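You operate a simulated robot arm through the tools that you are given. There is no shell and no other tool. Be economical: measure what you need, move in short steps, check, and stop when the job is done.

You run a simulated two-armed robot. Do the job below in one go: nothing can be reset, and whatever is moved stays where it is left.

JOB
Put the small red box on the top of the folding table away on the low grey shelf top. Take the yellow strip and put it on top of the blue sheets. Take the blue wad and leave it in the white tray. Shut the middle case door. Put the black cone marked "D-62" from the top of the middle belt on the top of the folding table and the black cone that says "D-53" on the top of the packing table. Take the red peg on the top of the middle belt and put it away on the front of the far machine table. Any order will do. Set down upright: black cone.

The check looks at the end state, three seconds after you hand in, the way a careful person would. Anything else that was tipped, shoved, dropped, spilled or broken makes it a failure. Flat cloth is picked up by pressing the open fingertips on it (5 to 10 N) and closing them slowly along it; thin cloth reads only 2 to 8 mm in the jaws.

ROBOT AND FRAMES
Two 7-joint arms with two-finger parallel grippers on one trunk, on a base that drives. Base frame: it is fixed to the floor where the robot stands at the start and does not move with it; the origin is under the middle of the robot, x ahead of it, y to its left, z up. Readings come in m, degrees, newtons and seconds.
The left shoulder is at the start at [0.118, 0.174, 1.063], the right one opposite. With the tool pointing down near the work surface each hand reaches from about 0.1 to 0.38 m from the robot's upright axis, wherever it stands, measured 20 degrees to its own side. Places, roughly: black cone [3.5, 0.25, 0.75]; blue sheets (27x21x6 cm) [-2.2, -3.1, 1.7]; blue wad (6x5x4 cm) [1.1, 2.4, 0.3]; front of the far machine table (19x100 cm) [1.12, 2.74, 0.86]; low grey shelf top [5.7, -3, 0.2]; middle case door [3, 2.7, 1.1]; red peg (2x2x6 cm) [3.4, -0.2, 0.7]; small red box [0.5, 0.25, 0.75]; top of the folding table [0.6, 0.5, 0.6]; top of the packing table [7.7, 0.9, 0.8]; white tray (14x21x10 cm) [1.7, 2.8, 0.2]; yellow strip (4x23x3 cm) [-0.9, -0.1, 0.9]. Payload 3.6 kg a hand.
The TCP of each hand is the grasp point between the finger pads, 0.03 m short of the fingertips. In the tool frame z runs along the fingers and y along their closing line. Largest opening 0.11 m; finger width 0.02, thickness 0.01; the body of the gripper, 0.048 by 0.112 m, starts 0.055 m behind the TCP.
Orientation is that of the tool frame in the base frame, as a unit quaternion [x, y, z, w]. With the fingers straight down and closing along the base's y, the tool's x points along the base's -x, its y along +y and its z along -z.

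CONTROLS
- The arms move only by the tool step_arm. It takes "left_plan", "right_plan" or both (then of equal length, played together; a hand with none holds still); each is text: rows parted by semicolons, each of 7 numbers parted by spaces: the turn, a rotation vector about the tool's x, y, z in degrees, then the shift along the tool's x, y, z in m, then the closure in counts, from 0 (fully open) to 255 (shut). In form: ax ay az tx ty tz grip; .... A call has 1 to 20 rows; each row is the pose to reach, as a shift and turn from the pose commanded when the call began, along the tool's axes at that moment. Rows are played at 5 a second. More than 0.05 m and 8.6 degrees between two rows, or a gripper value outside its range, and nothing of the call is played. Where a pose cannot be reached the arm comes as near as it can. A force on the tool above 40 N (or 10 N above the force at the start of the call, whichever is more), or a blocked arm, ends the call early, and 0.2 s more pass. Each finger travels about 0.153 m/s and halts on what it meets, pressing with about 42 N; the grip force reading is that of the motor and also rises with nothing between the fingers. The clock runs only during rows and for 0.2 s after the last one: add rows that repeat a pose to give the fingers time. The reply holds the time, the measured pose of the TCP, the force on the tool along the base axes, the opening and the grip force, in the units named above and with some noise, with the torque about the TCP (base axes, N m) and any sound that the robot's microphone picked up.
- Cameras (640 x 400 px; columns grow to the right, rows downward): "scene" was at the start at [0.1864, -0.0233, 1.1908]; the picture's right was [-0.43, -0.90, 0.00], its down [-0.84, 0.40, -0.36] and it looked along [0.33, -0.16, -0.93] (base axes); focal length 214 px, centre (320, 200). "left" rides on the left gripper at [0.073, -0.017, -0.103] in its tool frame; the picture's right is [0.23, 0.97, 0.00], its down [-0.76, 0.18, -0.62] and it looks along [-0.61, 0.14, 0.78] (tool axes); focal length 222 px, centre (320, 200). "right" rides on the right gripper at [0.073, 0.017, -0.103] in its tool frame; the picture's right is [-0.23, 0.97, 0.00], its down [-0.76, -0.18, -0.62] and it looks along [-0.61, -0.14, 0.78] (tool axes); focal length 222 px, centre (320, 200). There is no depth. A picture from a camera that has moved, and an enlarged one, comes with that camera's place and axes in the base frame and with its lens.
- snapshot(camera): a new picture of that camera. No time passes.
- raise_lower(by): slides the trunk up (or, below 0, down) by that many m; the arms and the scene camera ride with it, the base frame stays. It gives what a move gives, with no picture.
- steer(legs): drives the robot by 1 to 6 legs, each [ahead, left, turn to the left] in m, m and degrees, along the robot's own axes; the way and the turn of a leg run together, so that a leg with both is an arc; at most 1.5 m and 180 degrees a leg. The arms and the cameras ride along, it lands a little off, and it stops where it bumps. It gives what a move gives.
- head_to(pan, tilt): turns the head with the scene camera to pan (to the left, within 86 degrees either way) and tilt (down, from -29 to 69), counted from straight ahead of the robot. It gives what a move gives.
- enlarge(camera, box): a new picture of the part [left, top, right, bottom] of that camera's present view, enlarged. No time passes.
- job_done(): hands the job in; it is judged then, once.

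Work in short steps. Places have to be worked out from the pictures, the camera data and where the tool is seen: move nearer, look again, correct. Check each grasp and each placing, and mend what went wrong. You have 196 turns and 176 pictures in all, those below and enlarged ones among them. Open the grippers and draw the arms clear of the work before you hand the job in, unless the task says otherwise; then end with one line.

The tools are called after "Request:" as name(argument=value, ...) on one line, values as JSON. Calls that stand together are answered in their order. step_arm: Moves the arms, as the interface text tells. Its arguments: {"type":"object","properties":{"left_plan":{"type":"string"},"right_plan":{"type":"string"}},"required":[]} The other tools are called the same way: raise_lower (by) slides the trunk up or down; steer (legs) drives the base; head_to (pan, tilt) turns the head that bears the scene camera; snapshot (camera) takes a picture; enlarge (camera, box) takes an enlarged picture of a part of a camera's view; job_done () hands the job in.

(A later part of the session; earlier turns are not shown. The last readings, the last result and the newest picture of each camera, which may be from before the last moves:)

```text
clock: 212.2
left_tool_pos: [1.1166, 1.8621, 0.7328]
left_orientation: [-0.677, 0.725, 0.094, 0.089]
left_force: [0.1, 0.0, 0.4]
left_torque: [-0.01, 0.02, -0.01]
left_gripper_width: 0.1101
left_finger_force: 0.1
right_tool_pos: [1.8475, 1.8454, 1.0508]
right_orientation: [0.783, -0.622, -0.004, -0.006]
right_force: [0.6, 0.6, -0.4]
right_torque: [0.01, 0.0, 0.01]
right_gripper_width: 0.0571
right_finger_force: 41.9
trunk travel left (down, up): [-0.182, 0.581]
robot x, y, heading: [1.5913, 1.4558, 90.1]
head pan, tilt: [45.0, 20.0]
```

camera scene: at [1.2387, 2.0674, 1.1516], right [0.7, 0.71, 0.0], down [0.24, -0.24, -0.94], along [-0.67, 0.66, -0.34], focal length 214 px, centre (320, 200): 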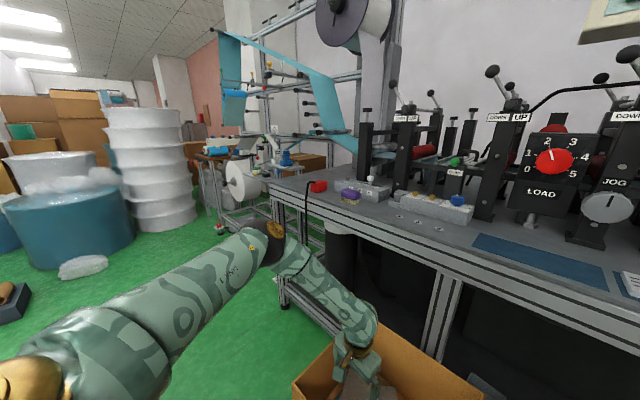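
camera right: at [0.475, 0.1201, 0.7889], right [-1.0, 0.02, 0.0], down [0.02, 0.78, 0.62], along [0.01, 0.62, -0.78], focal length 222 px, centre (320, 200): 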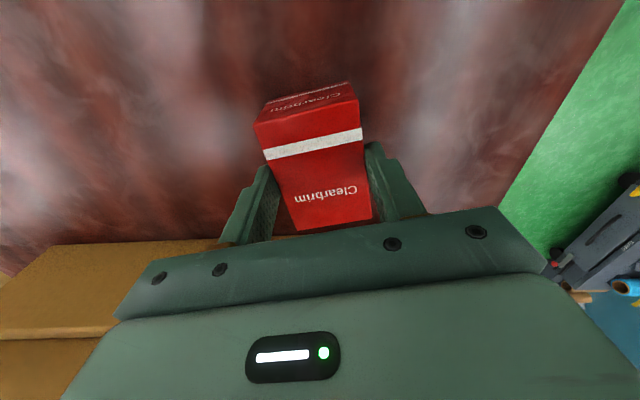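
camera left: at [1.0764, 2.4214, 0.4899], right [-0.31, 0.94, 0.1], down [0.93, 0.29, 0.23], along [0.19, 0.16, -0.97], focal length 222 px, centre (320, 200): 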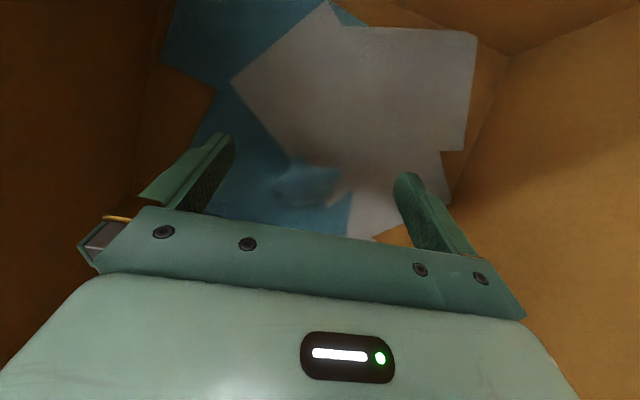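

Test: bring the left hand to 0.34 ahead / 0.14 left, levelled, and descend toward z≈0.35 with the trunk at 0.

Request:
step_arm(left_plan="0 4 0 0.005 -0.042 0 0; 0 8 0 0.01 -0.085 0 0; 0 12 0 0.015 -0.127 0 0; 0 14.7 0 0.021 -0.17 0 0; 0 14.7 0 0.027 -0.212 0 0; 0 14.7 0 0.032 -0.254 0 0; 0 14.7 0 0.038 -0.296 0 0; 0 14.7 0 0.043 -0.338 0 0; 0 14.7 0 0.043 -0.338 0.04 0; 0 14.7 0 0.043 -0.338 0.08 0; 0 14.7 0 0.043 -0.338 0.12 0; 0 14.7 0 0.043 -0.338 0.16 0; 0 14.7 0 0.043 -0.338 0.2 0; 0 14.7 0 0.043 -0.338 0.24 0; 0 14.7 0 0.043 -0.338 0.28 0; 0 14.7 0 0.043 -0.338 0.32 0; 0 14.7 0 0.043 -0.338 0.36 0; 0 14.7 0 0.043 -0.338 0.36 0")

Request:
snapshot(camera="scene")

```text
clock: 216.1
left_tool_pos: [1.3309, 1.8647, 0.6353]
left_orientation: [-0.683, 0.73, 0.005, -0.006]
left_force: [-0.6, 0.9, -0.1]
left_torque: [0.0, 0.02, -0.02]
left_gripper_width: 0.11
left_finger_force: 0.0
left hand out of reach, approached as far as the arm can: row 8, 9, 10, 11, 12, 13, 14, 15, 16, 17, 18
right_tool_pos: [1.8484, 1.8442, 1.0511]
right_orientation: [0.783, -0.622, -0.004, -0.007]
right_force: [0.1, 0.2, -0.8]
right_torque: [0.0, 0.01, 0.01]
right_gripper_width: 0.0569
right_finger_force: 41.4
trunk travel left (down, up): [-0.182, 0.581]
robot x, y, heading: [1.5892, 1.454, 90.2]
head pan, tilt: [45.0, 20.0]
```

```text
111 pictures are left
camera scene: at [1.5215, 1.6591, 1.2583], right [0.7, 0.71, 0.0], down [0.24, -0.24, -0.94], along [-0.67, 0.66, -0.34], focal length 214 px, centre (320, 200)
```

scene: 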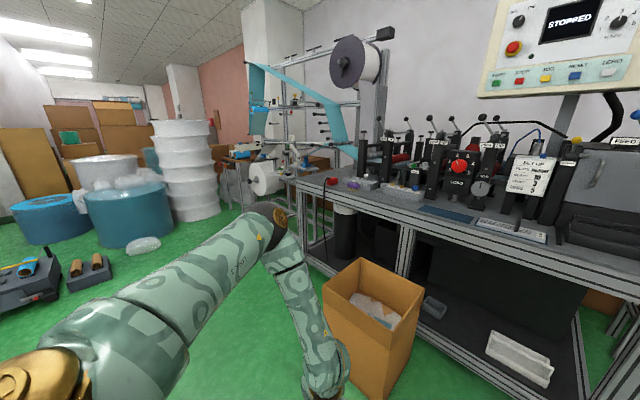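

I see the elbow stays at shoulder height; perhaps the arm may sink lower straight to the side. Test at 90° to the left, still in free space.

Request:
step_arm(left_plan="0 0 -6 0.03 0.03 -0.02 0; 0 0 -12 0.06 0.06 -0.04 0; 0 0 -18 0.09 0.09 -0.04 0; 0 0 -24 0.12 0.12 -0.04 0; 0 0 -30 0.15 0.15 -0.04 0; 0 0 -36 0.18 0.18 -0.04 0; 0 0 -42 0.21 0.21 -0.04 0; 0 0 -48 0.245 0.245 -0.04 0; 0 0 -54 0.28 0.28 -0.04 0; 0 0 -60 0.315 0.315 -0.04 0; 0 0 -60 0.315 0.315 0 0; 0 0 -60 0.315 0.315 0.04 0; 0 0 -60 0.315 0.315 0.08 0; 0 0 -60 0.315 0.315 0.12 0; 0 0 -60 0.315 0.315 0.16 0; 0 0 -60 0.315 0.315 0.2 0; 0 0 -60 0.315 0.315 0.24 0; 0 0 -60 0.315 0.315 0.28 0; 0 0 -60 0.315 0.315 0.28 0")

```text
clock: 220.1
left_tool_pos: [0.9938, 1.5639, 0.3843]
left_orientation: [0.956, -0.292, -0.008, 0.002]
left_force: [1.0, 0.5, 1.0]
left_torque: [0.01, 0.03, -0.02]
left_gripper_width: 0.1104
left_finger_force: 0.0
left hand out of reach, approached as far as the arm can: row 13, 18, 19
right_tool_pos: [1.8474, 1.8446, 1.0499]
right_orientation: [0.783, -0.622, -0.004, -0.007]
right_force: [0.5, -0.1, -0.8]
right_torque: [0.0, 0.02, -0.02]
right_gripper_width: 0.057
right_finger_force: 42.5
trunk travel left (down, up): [-0.182, 0.581]
robot x, y, heading: [1.5886, 1.4527, 90.4]
head pan, tilt: [45.0, 20.0]
```

Excellent — straight to the side it goes 0.68 m below the shoulder. So for low targets I use the robot's left side. Raise the hand and reposition: heading 0° with the carton on the left.

Request:
step_arm(left_plan="0 0 0 0 0 -0.045 0; 0 0 0 0 0 -0.09 0; 0 0 0 0 0 -0.135 0; 0 0 0 0 0 -0.18 0; 0 0 0 0 0 -0.225 0; 0 0 0 0 0 -0.27 0; 0 0 0 0 0 -0.3 0; 0 0 0 0 0 -0.3 0")

Request:
steer(legs=[[0, 0, -90], [-0.59, 0.36, 0]])

Request:
snapshot(camera="left")

```text
clock: 221.8
left_tool_pos: [0.9981, 1.5638, 0.684]
left_orientation: [0.957, -0.292, -0.006, 0.002]
left_force: [-0.6, 0.2, -0.1]
left_torque: [-0.01, -0.02, -0.01]
left_gripper_width: 0.11
left_finger_force: 0.0
left hand out of reach, approached as far as the arm can: row 4
right_tool_pos: [1.8482, 1.8459, 1.0512]
right_orientation: [0.783, -0.622, -0.004, -0.008]
right_force: [-1.5, -0.3, -0.5]
right_torque: [0.03, 0.01, 0.0]
right_gripper_width: 0.0569
right_finger_force: 42.2
trunk travel left (down, up): [-0.182, 0.581]
robot x, y, heading: [1.5899, 1.4567, 90.3]
head pan, tilt: [45.0, 20.0]
```

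```text
clock: 229.6
left_tool_pos: [1.1428, 2.4239, 0.6837]
left_orientation: [-0.45, 0.893, 0.005, 0.004]
left_force: [-0.4, -0.6, 0.5]
left_torque: [0.0, -0.01, -0.02]
left_gripper_width: 0.11
left_finger_force: 0.2
right_tool_pos: [1.3854, 1.5623, 1.0514]
right_orientation: [-0.091, 0.996, -0.003, 0.007]
right_force: [-0.3, 0.0, -0.6]
right_torque: [-0.02, 0.0, 0.01]
right_gripper_width: 0.0569
right_finger_force: 42.7
trunk travel left (down, up): [-0.182, 0.581]
robot x, y, heading: [1.0054, 1.8353, -2.4]
head pan, tilt: [45.0, 20.0]
```

```text
110 pictures are left
camera left: at [1.1131, 2.3546, 0.7863], right [-0.92, 0.4, 0.0], down [0.31, 0.71, 0.63], along [0.25, 0.58, -0.77], focal length 222 px, centre (320, 200)
```

left: 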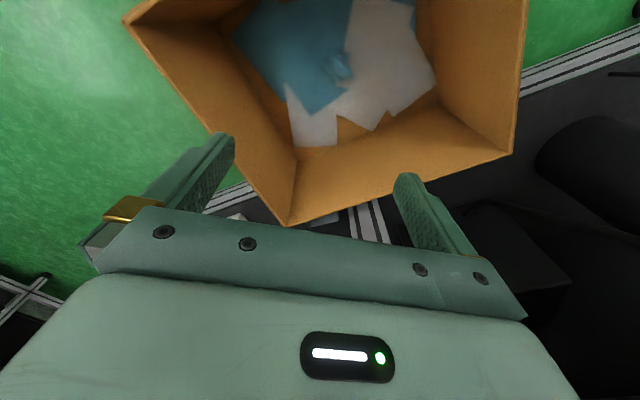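

Centre over the wad and lower the trunk 0.13.

Request:
step_arm(left_plan="0 0 0 0.006 0.018 0 0; 0 0 0 0.011 0.036 0 0; 0 0 0 0.011 0.036 0 0")

Request:
raise_lower(by=-0.13)

Request:
step_arm(left_plan="0 0 0 0 0 0.04 0; 0 0 0 0 0 0.08 0; 0 0 0 0 0 0.12 0; 0 0 0 0 0 0.16 0; 0 0 0 0 0 0.2 0; 0 0 0 0 0 0.2 0")

Request:
snapshot(camera="left")

```text
clock: 230.4
left_tool_pos: [1.1071, 2.4364, 0.6824]
left_orientation: [-0.451, 0.893, 0.006, 0.004]
left_force: [0.7, -0.3, -0.2]
left_torque: [0.0, -0.02, -0.01]
left_gripper_width: 0.1099
left_finger_force: 0.1
right_tool_pos: [1.3865, 1.563, 1.05]
right_orientation: [-0.092, 0.996, -0.002, 0.008]
right_force: [-0.6, -0.2, 0.2]
right_torque: [-0.03, 0.0, -0.02]
right_gripper_width: 0.057
right_finger_force: 42.3
trunk travel left (down, up): [-0.182, 0.581]
robot x, y, heading: [1.0087, 1.8342, -2.6]
head pan, tilt: [45.0, 20.0]
```

```text
clock: 232.0
left_tool_pos: [1.1056, 2.4363, 0.5544]
left_orientation: [-0.45, 0.893, 0.006, 0.004]
left_force: [-0.4, 0.3, -0.2]
left_torque: [0.03, -0.03, -0.03]
left_gripper_width: 0.1102
left_finger_force: 0.0
right_tool_pos: [1.3856, 1.5631, 0.921]
right_orientation: [-0.091, 0.996, -0.002, 0.009]
right_force: [0.5, 0.8, -0.3]
right_torque: [-0.02, -0.01, -0.03]
right_gripper_width: 0.0567
right_finger_force: 41.6
trunk travel left (down, up): [-0.052, 0.711]
robot x, y, heading: [1.0128, 1.8407, -2.6]
head pan, tilt: [45.0, 20.0]
```

```text
clock: 233.4
left_tool_pos: [1.108, 2.4378, 0.3535]
left_orientation: [-0.451, 0.893, 0.006, 0.004]
left_force: [0.1, -0.6, -0.1]
left_torque: [0.0, 0.03, -0.04]
left_gripper_width: 0.1098
left_finger_force: 0.2
right_tool_pos: [1.386, 1.5635, 0.9199]
right_orientation: [-0.092, 0.996, -0.003, 0.008]
right_force: [-0.2, -0.1, 0.0]
right_torque: [0.01, 0.01, 0.04]
right_gripper_width: 0.0569
right_finger_force: 42.0
trunk travel left (down, up): [-0.052, 0.711]
robot x, y, heading: [1.0104, 1.8369, -2.1]
head pan, tilt: [45.0, 20.0]
```

```text
109 pictures are left
camera left: at [1.0781, 2.369, 0.4565], right [-0.92, 0.4, 0.0], down [0.31, 0.71, 0.63], along [0.25, 0.58, -0.77], focal length 222 px, centre (320, 200)
```

left: 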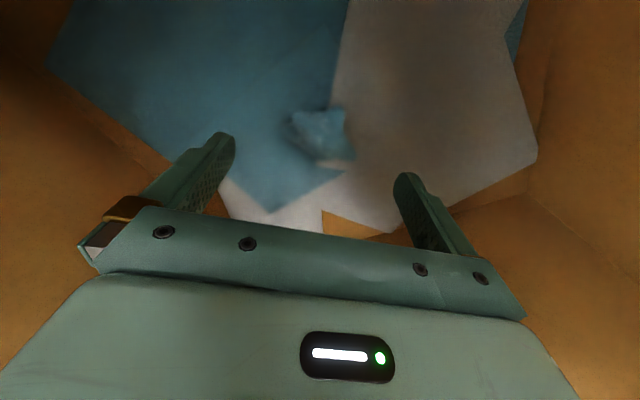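

Wad is centred between the fingers. Descend to z≈0.29 and close gently.

Request:
step_arm(left_plan="0 0 0 0 0 0.03 0; 0 0 0 0 0 0.05 0; 0 0 0 0 0 0.063 0; 0 0 0 0 0 0.063 80; 0 0 0 0 0 0.063 140; 0 0 0 0 0 0.063 200; 0 0 0 0 0 0.063 240; 0 0 0 0 0 0.063 240")

Request:
snapshot(camera="left")

```text
clock: 235.2
left_tool_pos: [1.1074, 2.4406, 0.2914]
left_orientation: [-0.45, 0.893, 0.006, 0.004]
left_force: [-0.7, 0.3, 0.6]
left_torque: [0.04, -0.04, -0.03]
left_gripper_width: 0.0651
left_finger_force: 42.0
right_tool_pos: [1.3874, 1.563, 0.9208]
right_orientation: [-0.092, 0.996, -0.002, 0.008]
right_force: [0.5, 0.1, -0.7]
right_torque: [-0.01, 0.02, -0.02]
right_gripper_width: 0.0571
right_finger_force: 42.2
trunk travel left (down, up): [-0.052, 0.711]
robot x, y, heading: [1.0081, 1.838, -2.4]
head pan, tilt: [45.0, 20.0]
```

```text
108 pictures are left
camera left: at [1.078, 2.3709, 0.3942], right [-0.92, 0.4, 0.0], down [0.31, 0.71, 0.63], along [0.25, 0.58, -0.77], focal length 222 px, centre (320, 200)
```

left: 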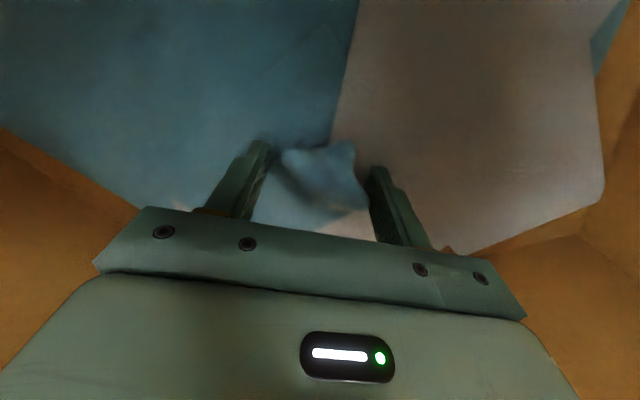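

Wad gripped (0.065 m). Lift it out of the carton and raise the trunk.

Request:
step_arm(left_plan="0 0 0 0 0 -0.04 240; 0 0 0 0 0 -0.08 240; 0 0 0 0 0 -0.12 240; 0 0 0 0 0 -0.16 240; 0 0 0 0 0 -0.2 240; 0 0 0 0 0 -0.24 240; 0 0 0 0 0 -0.28 240; 0 0 0 0 0 -0.31 240; 0 0 0 0 0 -0.31 240")

Request:
head_to(pan=60, tilt=45)

Request:
snapshot(camera="scene")

Request:
snapshot(camera="left")

```text
clock: 237.2
left_tool_pos: [1.1053, 2.437, 0.6019]
left_orientation: [-0.45, 0.893, 0.006, 0.004]
left_force: [-0.1, 0.0, 0.3]
left_torque: [0.02, -0.02, -0.01]
left_gripper_width: 0.0655
left_finger_force: 41.8
right_tool_pos: [1.3855, 1.5617, 0.9208]
right_orientation: [-0.092, 0.996, -0.002, 0.008]
right_force: [-0.4, 1.4, -0.7]
right_torque: [-0.04, 0.0, 0.01]
right_gripper_width: 0.0569
right_finger_force: 42.3
trunk travel left (down, up): [-0.052, 0.711]
robot x, y, heading: [1.0098, 1.839, -2.4]
head pan, tilt: [45.0, 20.0]
```

```text
clock: 238.1
left_tool_pos: [1.1055, 2.4368, 0.6015]
left_orientation: [-0.449, 0.893, 0.006, 0.004]
left_force: [0.6, -0.3, -0.1]
left_torque: [-0.03, 0.02, 0.01]
left_gripper_width: 0.065
left_finger_force: 42.1
right_tool_pos: [1.3864, 1.5621, 0.9207]
right_orientation: [-0.091, 0.996, -0.002, 0.007]
right_force: [-0.2, 0.2, -0.7]
right_torque: [0.03, 0.06, 0.04]
right_gripper_width: 0.0568
right_finger_force: 42.1
trunk travel left (down, up): [-0.052, 0.711]
robot x, y, heading: [1.0104, 1.8379, -2.5]
head pan, tilt: [60.0, 45.0]
```

```text
107 pictures are left
camera scene: at [1.2673, 1.8982, 1.0807], right [0.84, -0.54, 0.0], down [-0.38, -0.6, -0.71], along [0.38, 0.6, -0.71], focal length 214 px, centre (320, 200)
```

scene: 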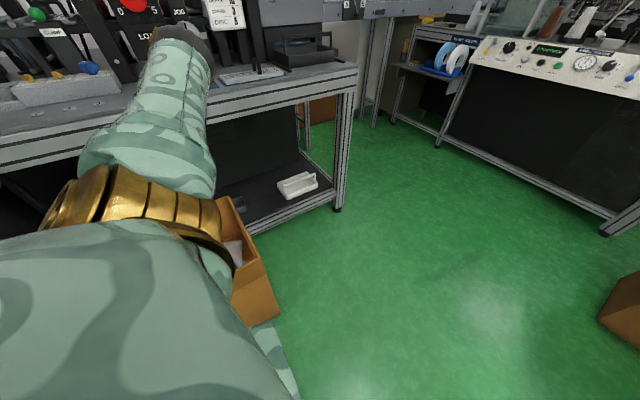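

```text
106 pictures are left
camera left: at [1.0769, 2.367, 0.7043], right [-0.92, 0.4, 0.0], down [0.31, 0.71, 0.63], along [0.25, 0.58, -0.77], focal length 222 px, centre (320, 200)
```

left: 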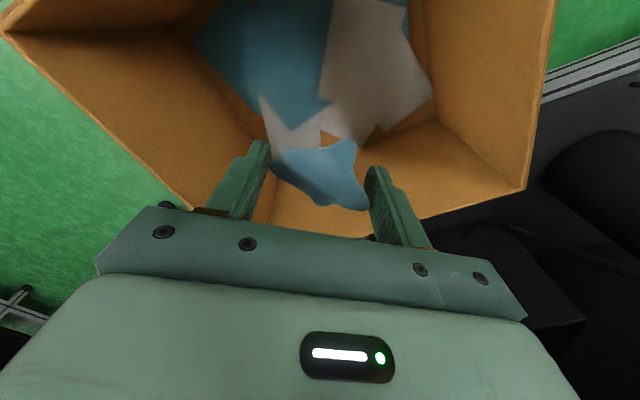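

Wad is held. Drive along +x so the left hand comes in front of the white tray.

Request:
steer(legs=[[0.56, 0, 0], [0, 0, 2.4]])

Request:
head_to(pan=80, tilt=35)

Request:
snapshot(camera="scene")

Request:
snapshot(camera="left")

```text
clock: 241.7
left_tool_pos: [1.6369, 2.417, 0.6013]
left_orientation: [-0.471, 0.882, 0.006, 0.004]
left_force: [0.2, -0.2, 0.7]
left_torque: [-0.03, 0.0, 0.01]
left_gripper_width: 0.064
left_finger_force: 42.2
right_tool_pos: [1.9571, 1.5585, 0.9194]
right_orientation: [-0.115, 0.993, -0.001, 0.008]
right_force: [0.5, -0.4, -1.0]
right_torque: [0.02, 0.02, -0.01]
right_gripper_width: 0.0565
right_finger_force: 42.1
trunk travel left (down, up): [-0.052, 0.711]
robot x, y, heading: [1.5711, 1.821, -0.0]
head pan, tilt: [60.0, 45.0]
```

```text
clock: 242.5
left_tool_pos: [1.6363, 2.4171, 0.6005]
left_orientation: [-0.471, 0.882, 0.006, 0.003]
left_force: [0.8, 0.3, -0.7]
left_torque: [-0.01, -0.01, 0.0]
left_gripper_width: 0.0463
left_finger_force: 42.1
right_tool_pos: [1.9567, 1.5578, 0.9206]
right_orientation: [-0.115, 0.993, -0.001, 0.008]
right_force: [-0.4, -0.3, -0.9]
right_torque: [-0.02, -0.01, -0.01]
right_gripper_width: 0.0569
right_finger_force: 42.4
trunk travel left (down, up): [-0.052, 0.711]
robot x, y, heading: [1.5687, 1.8181, 0.2]
head pan, tilt: [80.0, 35.0]
```

```text
105 pictures are left
camera scene: at [1.797, 1.9037, 1.0954], right [0.99, -0.17, 0.0], down [-0.1, -0.57, -0.82], along [0.14, 0.81, -0.57], focal length 214 px, centre (320, 200)
```

scene: 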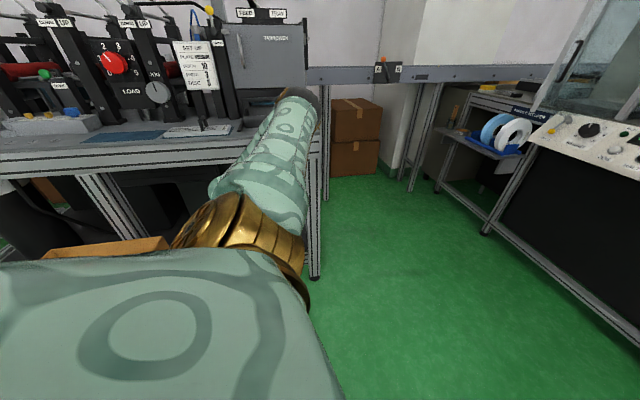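

```text
104 pictures are left
camera left: at [1.6102, 2.3469, 0.7043], right [-0.94, 0.35, 0.0], down [0.28, 0.72, 0.63], along [0.22, 0.59, -0.77], focal length 222 px, centre (320, 200)
```

left: 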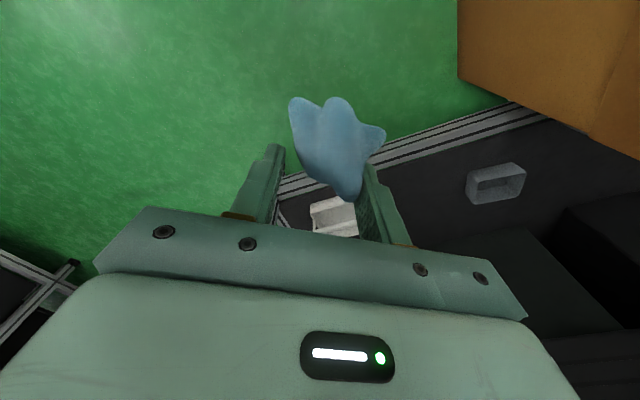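

The wad hangs lower but is held. I now yaw and tilt the tool so fingers point toward +y (under the table), keeping the TCP in front of the table.

Request:
step_arm(left_plan="-2 -6.7 -3.9 -0.002 -0.003 0 245; -4.1 -13.3 -7.8 -0.004 -0.006 0 245; -6.1 -20 -11.7 -0.006 -0.009 0.01 245; -8.2 -26.7 -15.7 -0.008 -0.012 0.02 245; -10.2 -33.3 -19.6 -0.01 -0.015 0.03 245; -12.2 -40 -23.5 -0.012 -0.018 0.04 245; -14.3 -46.6 -27.4 -0.014 -0.021 0.05 245; -16.3 -53.3 -31.3 -0.017 -0.025 0.05 245; -16.3 -53.3 -31.3 -0.017 -0.025 0.05 245")

Request:
snapshot(camera="left")

```text
clock: 244.5
left_tool_pos: [1.6656, 2.418, 0.5512]
left_orientation: [0.626, -0.624, -0.332, -0.33]
left_force: [-0.5, 0.3, 0.6]
left_torque: [0.03, -0.01, 0.0]
left_gripper_width: 0.0465
left_finger_force: 42.1
right_tool_pos: [1.9565, 1.5584, 0.9205]
right_orientation: [-0.115, 0.993, -0.001, 0.009]
right_force: [-0.5, 0.1, -1.4]
right_torque: [0.0, 0.02, 0.0]
right_gripper_width: 0.057
right_finger_force: 41.9
trunk travel left (down, up): [-0.052, 0.711]
robot x, y, heading: [1.5689, 1.8158, 0.3]
head pan, tilt: [80.0, 35.0]
```

```text
103 pictures are left
camera left: at [1.6836, 2.2923, 0.5498], right [-0.97, -0.13, -0.19], down [-0.18, -0.09, 0.98], along [-0.15, 0.99, 0.06], focal length 222 px, centre (320, 200)
```

left: 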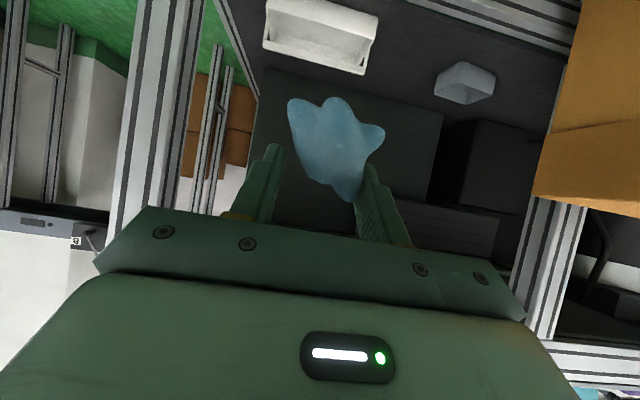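

Pose reached. Lower to z≈0.39, then strafe left 0.2 m to bring the wad under the table toward the tray.

Request:
step_arm(left_plan="0 0 0 0.033 0 0.022 245; 0 0 0 0.066 0 0.045 245; 0 0 0 0.1 0 0.067 245; 0 0 0 0.132 0 0.09 245; 0 0 0 0.132 0 0.09 245")

Request:
steer(legs=[[0, 0.2, 0]])

Request:
snapshot(camera="left")

```text
clock: 245.7
left_tool_pos: [1.6667, 2.4182, 0.394]
left_orientation: [0.625, -0.624, -0.331, -0.331]
left_force: [-0.9, 0.1, -0.5]
left_torque: [-0.01, -0.02, 0.01]
left_gripper_width: 0.0464
left_finger_force: 41.6
right_tool_pos: [1.9569, 1.5576, 0.9207]
right_orientation: [-0.114, 0.993, -0.002, 0.009]
right_force: [0.5, 0.0, -0.5]
right_torque: [-0.01, 0.0, 0.0]
right_gripper_width: 0.0568
right_finger_force: 42.1
trunk travel left (down, up): [-0.052, 0.711]
robot x, y, heading: [1.5671, 1.8178, 0.2]
head pan, tilt: [80.0, 35.0]
```

```text
clock: 247.3
left_tool_pos: [1.6666, 2.6176, 0.3933]
left_orientation: [-0.625, 0.626, 0.33, 0.33]
left_force: [0.4, -1.4, 0.5]
left_torque: [-0.01, 0.0, -0.03]
left_gripper_width: 0.0467
left_finger_force: 42.0
right_tool_pos: [1.9561, 1.7564, 0.9208]
right_orientation: [-0.115, 0.993, -0.003, 0.008]
right_force: [0.0, 0.6, -1.5]
right_torque: [-0.01, 0.02, -0.02]
right_gripper_width: 0.0568
right_finger_force: 42.2
trunk travel left (down, up): [-0.052, 0.711]
robot x, y, heading: [1.5683, 2.0156, 0.2]
head pan, tilt: [80.0, 35.0]
```

```text
102 pictures are left
camera left: at [1.6845, 2.4921, 0.3924], right [-0.97, -0.13, -0.19], down [-0.18, -0.09, 0.98], along [-0.14, 0.99, 0.06], focal length 222 px, centre (320, 200)
```

left: 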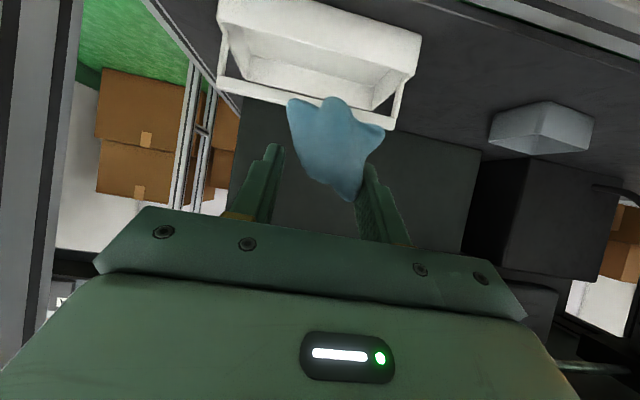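

The tray has a bar/handle; look closer before releasing.

Request:
enlarge(camera="left", box=[200, 0, 440, 150])

```text
2.67 times, centred on (320, 75) of left
camera zoom: at [1.6845, 2.4921, 0.3924], right [-0.97, -0.13, -0.19], down [-0.18, -0.09, 0.98], along [-0.14, 0.99, 0.06], focal length 592 px, centre (320, 533)
```

zoom: 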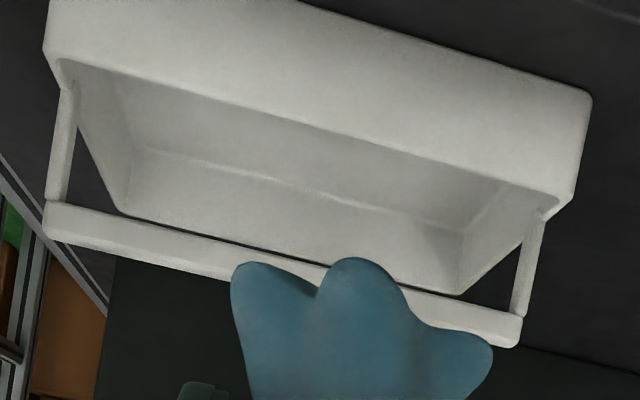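

The bar stands above the tray's front rim (z≈0.30, y≈2.75); the opening is y≈2.76–2.86. I go a bit further in above the bar, then release.

Request:
steer(legs=[[0, 0.08, 0]])

Request:
step_arm(left_plan="0 0 0 -0.013 0 0.025 245; 0 0 0 -0.025 0 0.05 245; 0 0 0 -0.026 0 0.07 245; 0 0 0 -0.026 0 0.07 245")

Request:
snapshot(camera="left")

```text
clock: 248.4
left_tool_pos: [1.6678, 2.6797, 0.3916]
left_orientation: [0.627, -0.626, -0.329, -0.328]
left_force: [-0.7, -0.4, 0.2]
left_torque: [0.04, -0.01, 0.0]
left_gripper_width: 0.0462
left_finger_force: 42.2
right_tool_pos: [1.9548, 1.822, 0.9204]
right_orientation: [-0.111, 0.994, 0.0, 0.01]
right_force: [-0.6, 0.9, -0.1]
right_torque: [0.04, 0.03, 0.01]
right_gripper_width: 0.0568
right_finger_force: 41.8
trunk travel left (down, up): [-0.052, 0.711]
robot x, y, heading: [1.5644, 2.086, 0.2]
head pan, tilt: [80.0, 35.0]
stopped in leg 1: the robot was blocked; the commanded pose is now the measured one
```

```text
clock: 249.4
left_tool_pos: [1.6653, 2.7529, 0.3715]
left_orientation: [0.628, -0.626, -0.328, -0.326]
left_force: [-0.1, -0.6, 0.4]
left_torque: [0.01, -0.03, -0.03]
left_gripper_width: 0.0463
left_finger_force: 41.9
right_tool_pos: [1.9535, 1.8258, 0.921]
right_orientation: [-0.111, 0.994, -0.003, 0.009]
right_force: [0.9, -0.3, -0.9]
right_torque: [0.02, 0.03, -0.01]
right_gripper_width: 0.0568
right_finger_force: 41.9
trunk travel left (down, up): [-0.052, 0.711]
robot x, y, heading: [1.5647, 2.0874, 0.1]
head pan, tilt: [80.0, 35.0]
```

```text
100 pictures are left
camera left: at [1.6825, 2.6268, 0.3716], right [-0.97, -0.13, -0.19], down [-0.18, -0.08, 0.98], along [-0.14, 0.99, 0.05], focal length 222 px, centre (320, 200)
```

left: 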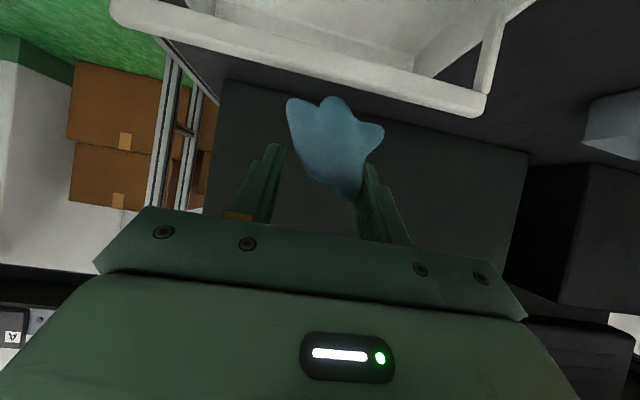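

Advance 2 cm more and release the wad.

Request:
step_arm(left_plan="0 0 0 -0.008 0 0.012 245; 0 0 0 -0.014 0 0.021 245; 0 0 0 -0.014 0 0.021 245; 0 0 0 -0.014 0 0.021 100; 0 0 0 -0.014 0 0.021 0; 0 0 0 -0.014 0 0.021 0; 0 0 0 -0.014 0 0.021 0")

Request:
snapshot(camera="left")

```text
clock: 251.0
left_tool_pos: [1.666, 2.7774, 0.3703]
left_orientation: [0.628, -0.626, -0.328, -0.326]
left_force: [-0.5, 0.5, 0.7]
left_torque: [0.01, 0.02, 0.02]
left_gripper_width: 0.1102
left_finger_force: 0.0
right_tool_pos: [1.9545, 1.8262, 0.9206]
right_orientation: [-0.112, 0.994, -0.002, 0.008]
right_force: [-0.1, 0.3, -1.7]
right_torque: [-0.02, 0.01, -0.02]
right_gripper_width: 0.0569
right_finger_force: 41.9
trunk travel left (down, up): [-0.052, 0.711]
robot x, y, heading: [1.5686, 2.0855, -0.2]
head pan, tilt: [80.0, 35.0]
```

```text
99 pictures are left
camera left: at [1.6833, 2.6511, 0.3698], right [-0.97, -0.13, -0.19], down [-0.18, -0.08, 0.98], along [-0.14, 0.99, 0.05], focal length 222 px, centre (320, 200)
```

left: 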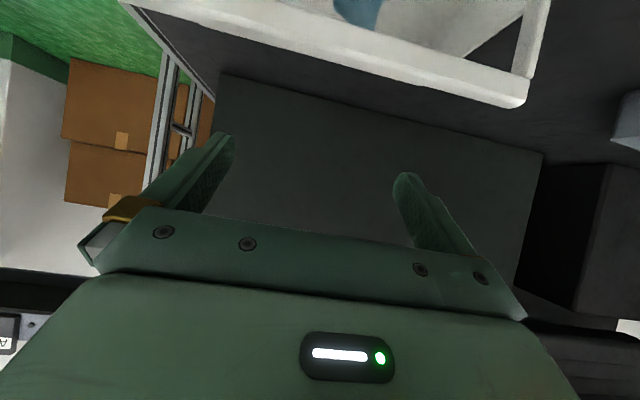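

The wad dropped inside the tray. Withdraw the hand and strafe back, then check.

Request:
step_arm(left_plan="0 0 0 0.02 0 -0.03 0; 0 0 0 0.035 0 -0.065 0; 0 0 0 0.05 0 -0.1 0; 0 0 0 0.05 0 -0.1 0")

Request:
steer(legs=[[0, -0.3, 0]])

Request:
snapshot(camera="left")

```text
clock: 252.0
left_tool_pos: [1.6659, 2.6671, 0.3867]
left_orientation: [0.627, -0.626, -0.327, -0.327]
left_force: [0.6, 0.0, -0.5]
left_torque: [0.04, 0.02, -0.03]
left_gripper_width: 0.1101
left_finger_force: 0.0
right_tool_pos: [1.955, 1.8264, 0.9203]
right_orientation: [-0.112, 0.994, -0.002, 0.009]
right_force: [0.0, 0.0, 0.3]
right_torque: [0.04, 0.0, -0.01]
right_gripper_width: 0.0569
right_finger_force: 42.2
trunk travel left (down, up): [-0.052, 0.711]
robot x, y, heading: [1.5643, 2.085, -0.2]
head pan, tilt: [80.0, 35.0]
```

```text
clock: 254.1
left_tool_pos: [1.6652, 2.3625, 0.3869]
left_orientation: [0.628, -0.625, -0.328, -0.326]
left_force: [1.2, 0.6, 0.0]
left_torque: [0.04, 0.01, -0.01]
left_gripper_width: 0.1099
left_finger_force: 0.1
right_tool_pos: [1.9538, 1.5213, 0.9212]
right_orientation: [-0.114, 0.993, -0.001, 0.01]
right_force: [-0.1, 0.7, -1.1]
right_torque: [0.01, 0.02, -0.04]
right_gripper_width: 0.0569
right_finger_force: 41.8
trunk travel left (down, up): [-0.052, 0.711]
robot x, y, heading: [1.5712, 1.781, -0.0]
head pan, tilt: [80.0, 35.0]
```

```text
98 pictures are left
camera left: at [1.6828, 2.2369, 0.387], right [-0.97, -0.13, -0.19], down [-0.18, -0.08, 0.98], along [-0.15, 0.99, 0.05], focal length 222 px, centre (320, 200)
```

left: 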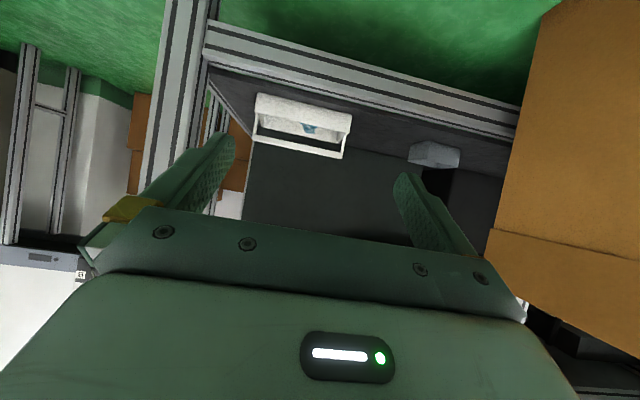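

The blue wad lies in the white tray. Now untilt/raise the left arm and look toward the case (+x).

Request:
step_arm(left_plan="0 8 0 -0.02 0 -0.02 0; 0 16 0 -0.05 0 -0.04 0; 0 24 0 -0.08 0 -0.06 0; 0 32 0 -0.11 0 -0.08 0; 0 40 0 -0.14 0 -0.1 0; 0 48 0 -0.17 0 -0.12 0; 0 55 0 -0.2 0 -0.14 0; 0 55 0 -0.23 0 -0.16 0; 0 55 0 -0.26 0 -0.18 0; 0 55 0 -0.29 0 -0.2 0; 0 55 0 -0.32 0 -0.22 0; 0 55 0 -0.32 0 -0.22 0")

Request:
head_to(pan=20, tilt=15)

Request:
snapshot(camera="scene")

```text
clock: 256.6
left_tool_pos: [1.6645, 2.3655, 0.7751]
left_orientation: [0.708, -0.706, -0.001, -0.001]
left_force: [-0.4, 0.2, 0.4]
left_torque: [0.0, 0.04, -0.03]
left_gripper_width: 0.1102
left_finger_force: 0.1
right_tool_pos: [1.9557, 1.5216, 0.9207]
right_orientation: [-0.113, 0.994, -0.001, 0.008]
right_force: [0.7, -0.1, -0.9]
right_torque: [-0.01, 0.01, -0.02]
right_gripper_width: 0.0569
right_finger_force: 42.4
trunk travel left (down, up): [-0.052, 0.711]
robot x, y, heading: [1.5649, 1.7811, 0.2]
head pan, tilt: [80.0, 35.0]
```

```text
clock: 257.9
left_tool_pos: [1.666, 2.3657, 0.7758]
left_orientation: [0.709, -0.706, 0.0, -0.001]
left_force: [0.0, -0.2, 0.8]
left_torque: [-0.03, -0.01, 0.0]
left_gripper_width: 0.1099
left_finger_force: 0.1
right_tool_pos: [1.9562, 1.5215, 0.9211]
right_orientation: [-0.113, 0.994, -0.001, 0.008]
right_force: [-0.1, -0.3, -1.4]
right_torque: [0.04, 0.02, 0.04]
right_gripper_width: 0.0569
right_finger_force: 42.3
trunk travel left (down, up): [-0.052, 0.711]
robot x, y, heading: [1.5634, 1.7803, -0.2]
head pan, tilt: [20.0, 15.0]
```

```text
97 pictures are left
camera scene: at [1.869, 1.8134, 1.1273], right [0.34, -0.94, 0.0], down [-0.24, -0.09, -0.97], along [0.91, 0.33, -0.26], focal length 214 px, centre (320, 200)
```

scene: 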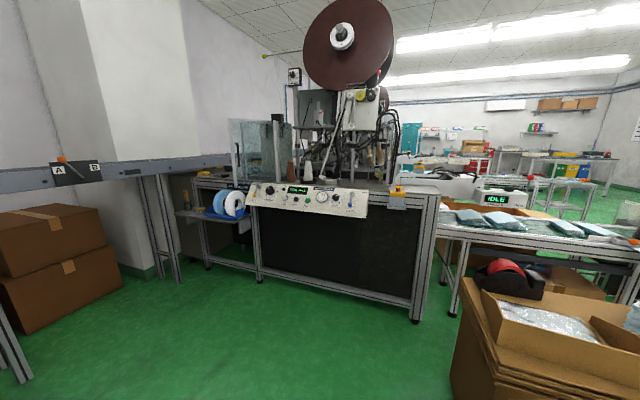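

The glass case at (250,150) should be the one. Zoom in.

Request:
enlarge(camera="scene", box=[170, 70, 450, 245])

```text
2.29 times, centred on (310, 158) of scene
camera zoom: at [1.869, 1.8134, 1.1273], right [0.34, -0.94, 0.0], down [-0.24, -0.09, -0.97], along [0.91, 0.33, -0.26], focal length 490 px, centre (343, 297)
```

zoom: 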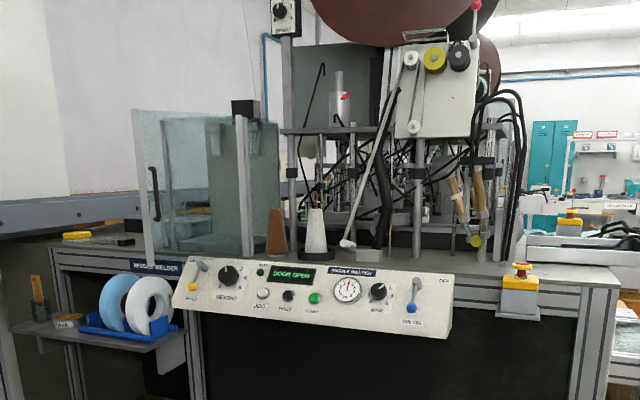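

The door (display "DOOR OPEN") is hinged at about (3.21,2.63), open toward −x with its free edge ≈(2.86,2.70), z 0.87–1.29; it must swing toward −y then +x. Bring the left arm to a forward pose with the fist closed, then drive nearer.

Request:
step_arm(left_plan="0 0 7.5 0.015 -0.029 -0.023 40; 0 0 15 0.031 -0.058 -0.046 80; 0 0 22.5 0.046 -0.087 -0.069 120; 0 0 30 0.062 -0.117 -0.092 160; 0 0 37.5 0.077 -0.146 -0.115 200; 0 0 45 0.092 -0.175 -0.138 255; 0 0 52.5 0.108 -0.204 -0.16 255; 0 0 60 0.123 -0.233 -0.183 255; 0 0 67.5 0.139 -0.262 -0.206 255; 0 0 75 0.154 -0.292 -0.229 255; 0 0 82.5 0.17 -0.321 -0.252 255; 0 0 90 0.185 -0.35 -0.275 255; 0 0 90 0.185 -0.35 -0.275 255")

Request:
steer(legs=[[0.4, 0.72, 0], [0.3, 0.1, 0]])

Request:
head_to(pan=10, tilt=20)

Request:
snapshot(camera="scene")

```text
clock: 260.8
left_tool_pos: [1.7491, 2.1978, 0.9424]
left_orientation: [-0.001, 1.0, 0.0, 0.0]
left_force: [0.0, -0.1, 0.5]
left_torque: [0.0, 0.01, 0.0]
left_gripper_width: 0.0002
left_finger_force: 38.0
left hand out of reach, approached as far as the arm can: row 3, 4, 5, 6, 7, 8, 9, 10, 11, 12, 13
right_tool_pos: [1.9556, 1.5215, 0.9209]
right_orientation: [-0.113, 0.994, -0.001, 0.008]
right_force: [0.9, -0.1, 0.0]
right_torque: [0.0, 0.01, 0.0]
right_gripper_width: 0.0567
right_finger_force: 41.9
trunk travel left (down, up): [-0.052, 0.711]
robot x, y, heading: [1.5683, 1.7793, 0.1]
head pan, tilt: [20.0, 15.0]
```

```text
clock: 264.7
left_tool_pos: [2.0767, 2.8275, 0.9444]
left_orientation: [-0.06, 0.998, 0.001, 0.0]
left_force: [0.0, -0.6, -0.1]
left_torque: [0.06, -0.03, 0.01]
left_gripper_width: 0.0
left_finger_force: 37.3
right_tool_pos: [2.3609, 2.1792, 0.9195]
right_orientation: [-0.17, 0.985, 0.0, 0.008]
right_force: [-1.2, -0.1, -1.0]
right_torque: [0.02, 0.02, 0.0]
right_gripper_width: 0.0569
right_finger_force: 41.9
trunk travel left (down, up): [-0.052, 0.711]
robot x, y, heading: [1.9462, 2.3944, 6.6]
head pan, tilt: [20.0, 15.0]
stopped in leg 1: the robot was blocked; the commanded pose is now the measured one
```

```text
clock: 265.4
left_tool_pos: [2.077, 2.829, 0.9415]
left_orientation: [-0.061, 0.998, 0.0, -0.001]
left_force: [-0.2, 0.0, 0.2]
left_torque: [0.01, 0.03, -0.02]
left_gripper_width: 0.0
left_finger_force: 37.5
right_tool_pos: [2.3613, 2.1823, 0.9205]
right_orientation: [-0.171, 0.985, -0.001, 0.009]
right_force: [0.5, -0.8, -0.8]
right_torque: [0.04, 0.0, 0.01]
right_gripper_width: 0.0565
right_finger_force: 42.3
trunk travel left (down, up): [-0.052, 0.711]
robot x, y, heading: [1.9462, 2.3969, 6.6]
head pan, tilt: [10.0, 20.0]
```

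```text
95 pictures are left
camera scene: at [2.2471, 2.4463, 1.1192], right [0.29, -0.96, 0.0], down [-0.33, -0.1, -0.94], along [0.9, 0.27, -0.34], focal length 214 px, centre (320, 200)
```

scene: 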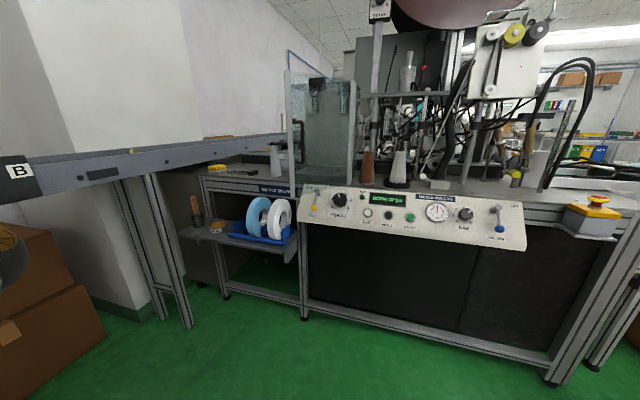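

Base touched the machine table's leg (no further). Zoom on the case to see how the door closes.

Request:
enlarge(camera="scene", box=[260, 50, 420, 220])

```text
2.35 times, centred on (340, 135) of scene
camera zoom: at [2.2471, 2.4463, 1.1192], right [0.29, -0.96, 0.0], down [-0.33, -0.1, -0.94], along [0.9, 0.27, -0.34], focal length 505 px, centre (273, 353)
```

zoom: 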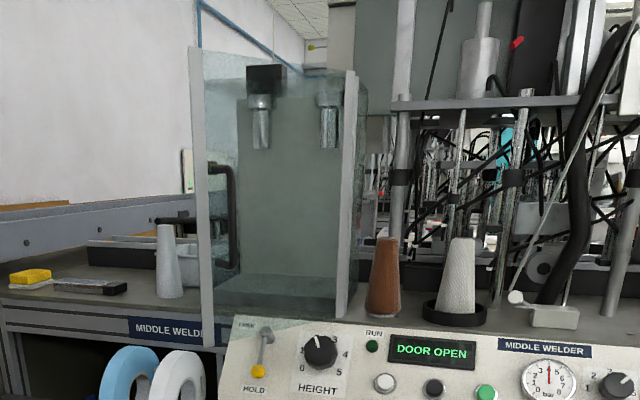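

Now clear: the case spans y≈2.57–2.85; the door hinges at its right post (3.11,2.57) and stands ~49° open, so it closes by pushing the free edge in +x. Bring the fist forward, then drive to face it.

Request:
step_arm(left_plan="0 0 0 -0.04 0 -0.015 255; 0 0 0 -0.08 0 -0.03 255; 0 0 0 -0.12 0 -0.045 255; 0 0 0 -0.16 0 -0.06 255; 0 0 0 -0.2 -0.02 -0.075 255; 0 0 0 -0.24 -0.06 -0.09 255; 0 0 0 -0.27 -0.1 -0.105 255; 0 0 0 -0.27 -0.11 -0.105 255; 0 0 0 -0.27 -0.11 -0.105 255")

Request:
steer(legs=[[0.14, -0.07, -6.6], [0.28, 0, 0]])

Request:
snapshot(camera="scene")

```text
refused: row 6 steps farther than a row can; nothing moved
```

```text
clock: 268.4
left_tool_pos: [2.5544, 2.7497, 0.9422]
left_orientation: [-0.001, 1.0, 0.0, -0.001]
left_force: [-0.4, -0.3, -0.1]
left_torque: [0.03, 0.0, -0.02]
left_gripper_width: 0.0
left_finger_force: 37.9
right_tool_pos: [2.761, 2.0731, 0.921]
right_orientation: [-0.113, 0.994, -0.002, 0.008]
right_force: [0.4, -0.6, -0.3]
right_torque: [0.01, 0.0, -0.03]
right_gripper_width: 0.057
right_finger_force: 42.6
trunk travel left (down, up): [-0.052, 0.711]
robot x, y, heading: [2.3731, 2.3348, -0.1]
head pan, tilt: [10.0, 20.0]
```

```text
93 pictures are left
camera scene: at [2.6784, 2.3494, 1.119], right [0.17, -0.99, 0.0], down [-0.34, -0.06, -0.94], along [0.93, 0.16, -0.34], focal length 214 px, centre (320, 200)
```

scene: 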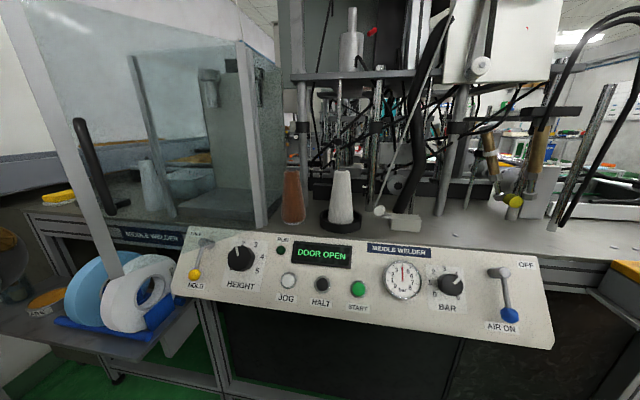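

Door geometry confirmed (free edge ≈(2.91,2.745)). I extend the fist forward and up (z≈1.06), then drive 0.1 m ahead.

Request:
step_arm(left_plan="0 0 0 -0.03 0 -0.03 255; 0 0 0 -0.06 -0.005 -0.06 255; 0 0 0 -0.09 -0.01 -0.09 255; 0 0 0 -0.12 -0.02 -0.11 255; 0 0 0 -0.155 -0.03 -0.12 255; 0 0 0 -0.19 -0.03 -0.12 255; 0 0 0 -0.22 -0.03 -0.12 255; 0 0 0 -0.22 -0.03 -0.12 255")

Request:
steer(legs=[[0.1, 0, 0]])

Request:
snapshot(camera="scene")

```text
clock: 270.2
left_tool_pos: [2.549, 2.7692, 0.9598]
left_orientation: [0.0, 1.0, 0.0, 0.001]
left_force: [0.4, -0.8, 0.1]
left_torque: [0.01, 0.02, -0.01]
left_gripper_width: 0.0001
left_finger_force: 37.9
left hand out of reach, approached as far as the arm can: row 1, 2, 3, 4, 5, 6, 7, 8
right_tool_pos: [2.7594, 2.0728, 0.9208]
right_orientation: [-0.112, 0.994, -0.002, 0.009]
right_force: [-0.3, 0.3, -0.3]
right_torque: [-0.01, 0.0, -0.01]
right_gripper_width: 0.0567
right_finger_force: 42.1
trunk travel left (down, up): [-0.052, 0.711]
robot x, y, heading: [2.3723, 2.3354, 0.0]
head pan, tilt: [10.0, 20.0]
```

```text
clock: 271.4
left_tool_pos: [2.6275, 2.7726, 0.9581]
left_orientation: [-0.011, 1.0, -0.002, -0.001]
left_force: [0.0, 0.9, -0.2]
left_torque: [-0.02, 0.01, -0.01]
left_gripper_width: 0.0004
left_finger_force: 37.8
right_tool_pos: [2.8441, 2.0783, 0.921]
right_orientation: [-0.117, 0.993, -0.003, 0.009]
right_force: [0.9, 0.1, -0.7]
right_torque: [0.0, -0.02, -0.01]
right_gripper_width: 0.0572
right_finger_force: 42.0
trunk travel left (down, up): [-0.052, 0.711]
robot x, y, heading: [2.4532, 2.3346, 0.1]
head pan, tilt: [10.0, 20.0]
stopped in leg 1: the robot was blocked; the commanded pose is now the measured one
```

```text
92 pictures are left
camera scene: at [2.7614, 2.3538, 1.1195], right [0.18, -0.98, 0.0], down [-0.34, -0.06, -0.94], along [0.92, 0.17, -0.34], focal length 214 px, centre (320, 200)
```

scene: 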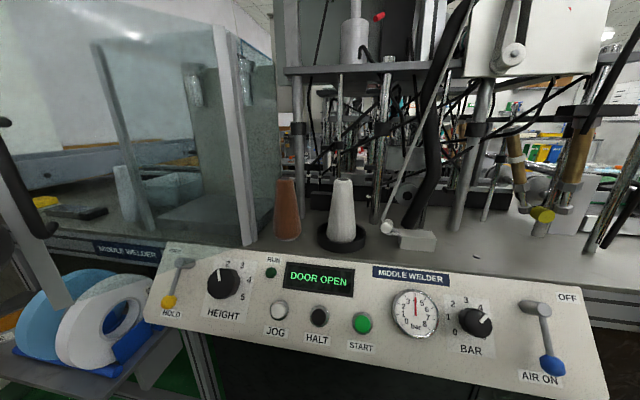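

Something (likely the left elbow) met an obstacle. I back off 0.2 m and extend the arm forward first at constant height.

Request:
steer(legs=[[-0.22, 0, 0]])

Request:
step_arm(left_plan="0 0 0 -0.04 0 0.02 255; 0 0 0 -0.08 0 0.03 255; 0 0 0 -0.12 -0.01 0.03 255; 0 0 0 -0.16 -0.02 0.02 255; 0 0 0 -0.2 -0.03 0 255; 0 0 0 -0.24 -0.04 -0.02 255; 0 0 0 -0.28 -0.05 -0.04 255; 0 0 0 -0.32 -0.06 -0.06 255; 0 0 0 -0.36 -0.07 -0.08 255; 0 0 0 -0.4 -0.08 -0.09 255; 0 0 0 -0.44 -0.08 -0.09 255; 0 0 0 -0.44 -0.08 -0.09 255")

Request:
snapshot(camera="scene")

```text
clock: 273.0
left_tool_pos: [2.4069, 2.7693, 0.9589]
left_orientation: [-0.012, 1.0, -0.002, 0.0]
left_force: [1.2, -0.1, 0.1]
left_torque: [-0.02, -0.03, 0.02]
left_gripper_width: 0.0001
left_finger_force: 37.4
right_tool_pos: [2.6292, 2.077, 0.9221]
right_orientation: [-0.119, 0.993, -0.002, 0.009]
right_force: [-0.1, 0.0, -0.1]
right_torque: [-0.05, -0.01, -0.02]
right_gripper_width: 0.0568
right_finger_force: 42.1
trunk travel left (down, up): [-0.052, 0.711]
robot x, y, heading: [2.2365, 2.3327, 0.6]
head pan, tilt: [10.0, 20.0]
```

```text
clock: 275.6
left_tool_pos: [2.4191, 2.7314, 0.926]
left_orientation: [-0.012, 1.0, 0.0, -0.001]
left_force: [-0.5, -0.2, -0.2]
left_torque: [-0.02, 0.02, 0.0]
left_gripper_width: 0.0002
left_finger_force: 38.0
left hand out of reach, approached as far as the arm can: row 1, 2, 3, 4, 5, 6, 7, 8, 9, 10, 11, 12
right_tool_pos: [2.6288, 2.0758, 0.9215]
right_orientation: [-0.12, 0.993, -0.001, 0.007]
right_force: [-0.7, 0.8, -0.2]
right_torque: [-0.02, 0.03, 0.0]
right_gripper_width: 0.0569
right_finger_force: 41.7
trunk travel left (down, up): [-0.052, 0.711]
robot x, y, heading: [2.2392, 2.3277, 1.0]
head pan, tilt: [10.0, 20.0]
```

```text
91 pictures are left
camera scene: at [2.5435, 2.3519, 1.1192], right [0.19, -0.98, 0.0], down [-0.34, -0.06, -0.94], along [0.92, 0.17, -0.34], focal length 214 px, centre (320, 200)
```

scene: 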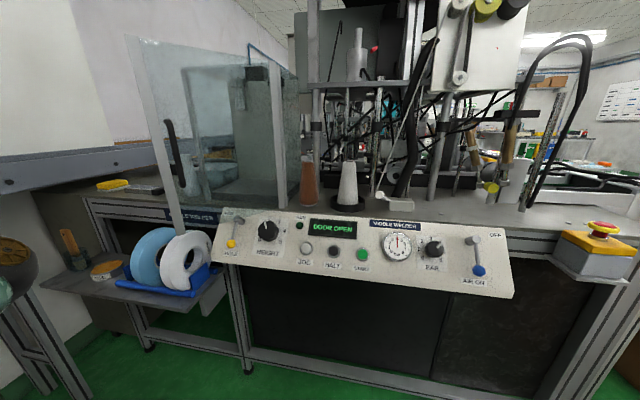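

The arm is stuck at its fold limit. I swing it outwards (left) first, then forward.

Request:
step_arm(left_plan="0 0 -5 0 0.04 0.02 255; 0 0 -10 0 0.08 0.04 255; 0 0 -15 0 0.12 0.05 255; 0 0 -20 -0.02 0.15 0.05 255; 0 0 -20 -0.06 0.16 0.04 255; 0 0 -20 -0.1 0.16 0.03 255; 0 0 -20 -0.14 0.15 0.02 255; 0 0 -18 -0.18 0.13 0 255; 0 0 -14 -0.22 0.11 -0.02 255; 0 0 -10 -0.26 0.08 -0.04 255; 0 0 -6 -0.3 0.05 -0.06 255; 0 0 -2 -0.33 0.02 -0.08 255; 0 0 0 -0.36 -0.01 -0.1 255; 0 0 0 -0.38 -0.03 -0.12 255; 0 0 0 -0.38 -0.03 -0.12 255")

```text
refused: row 10 steps farther than a row can; nothing moved
```

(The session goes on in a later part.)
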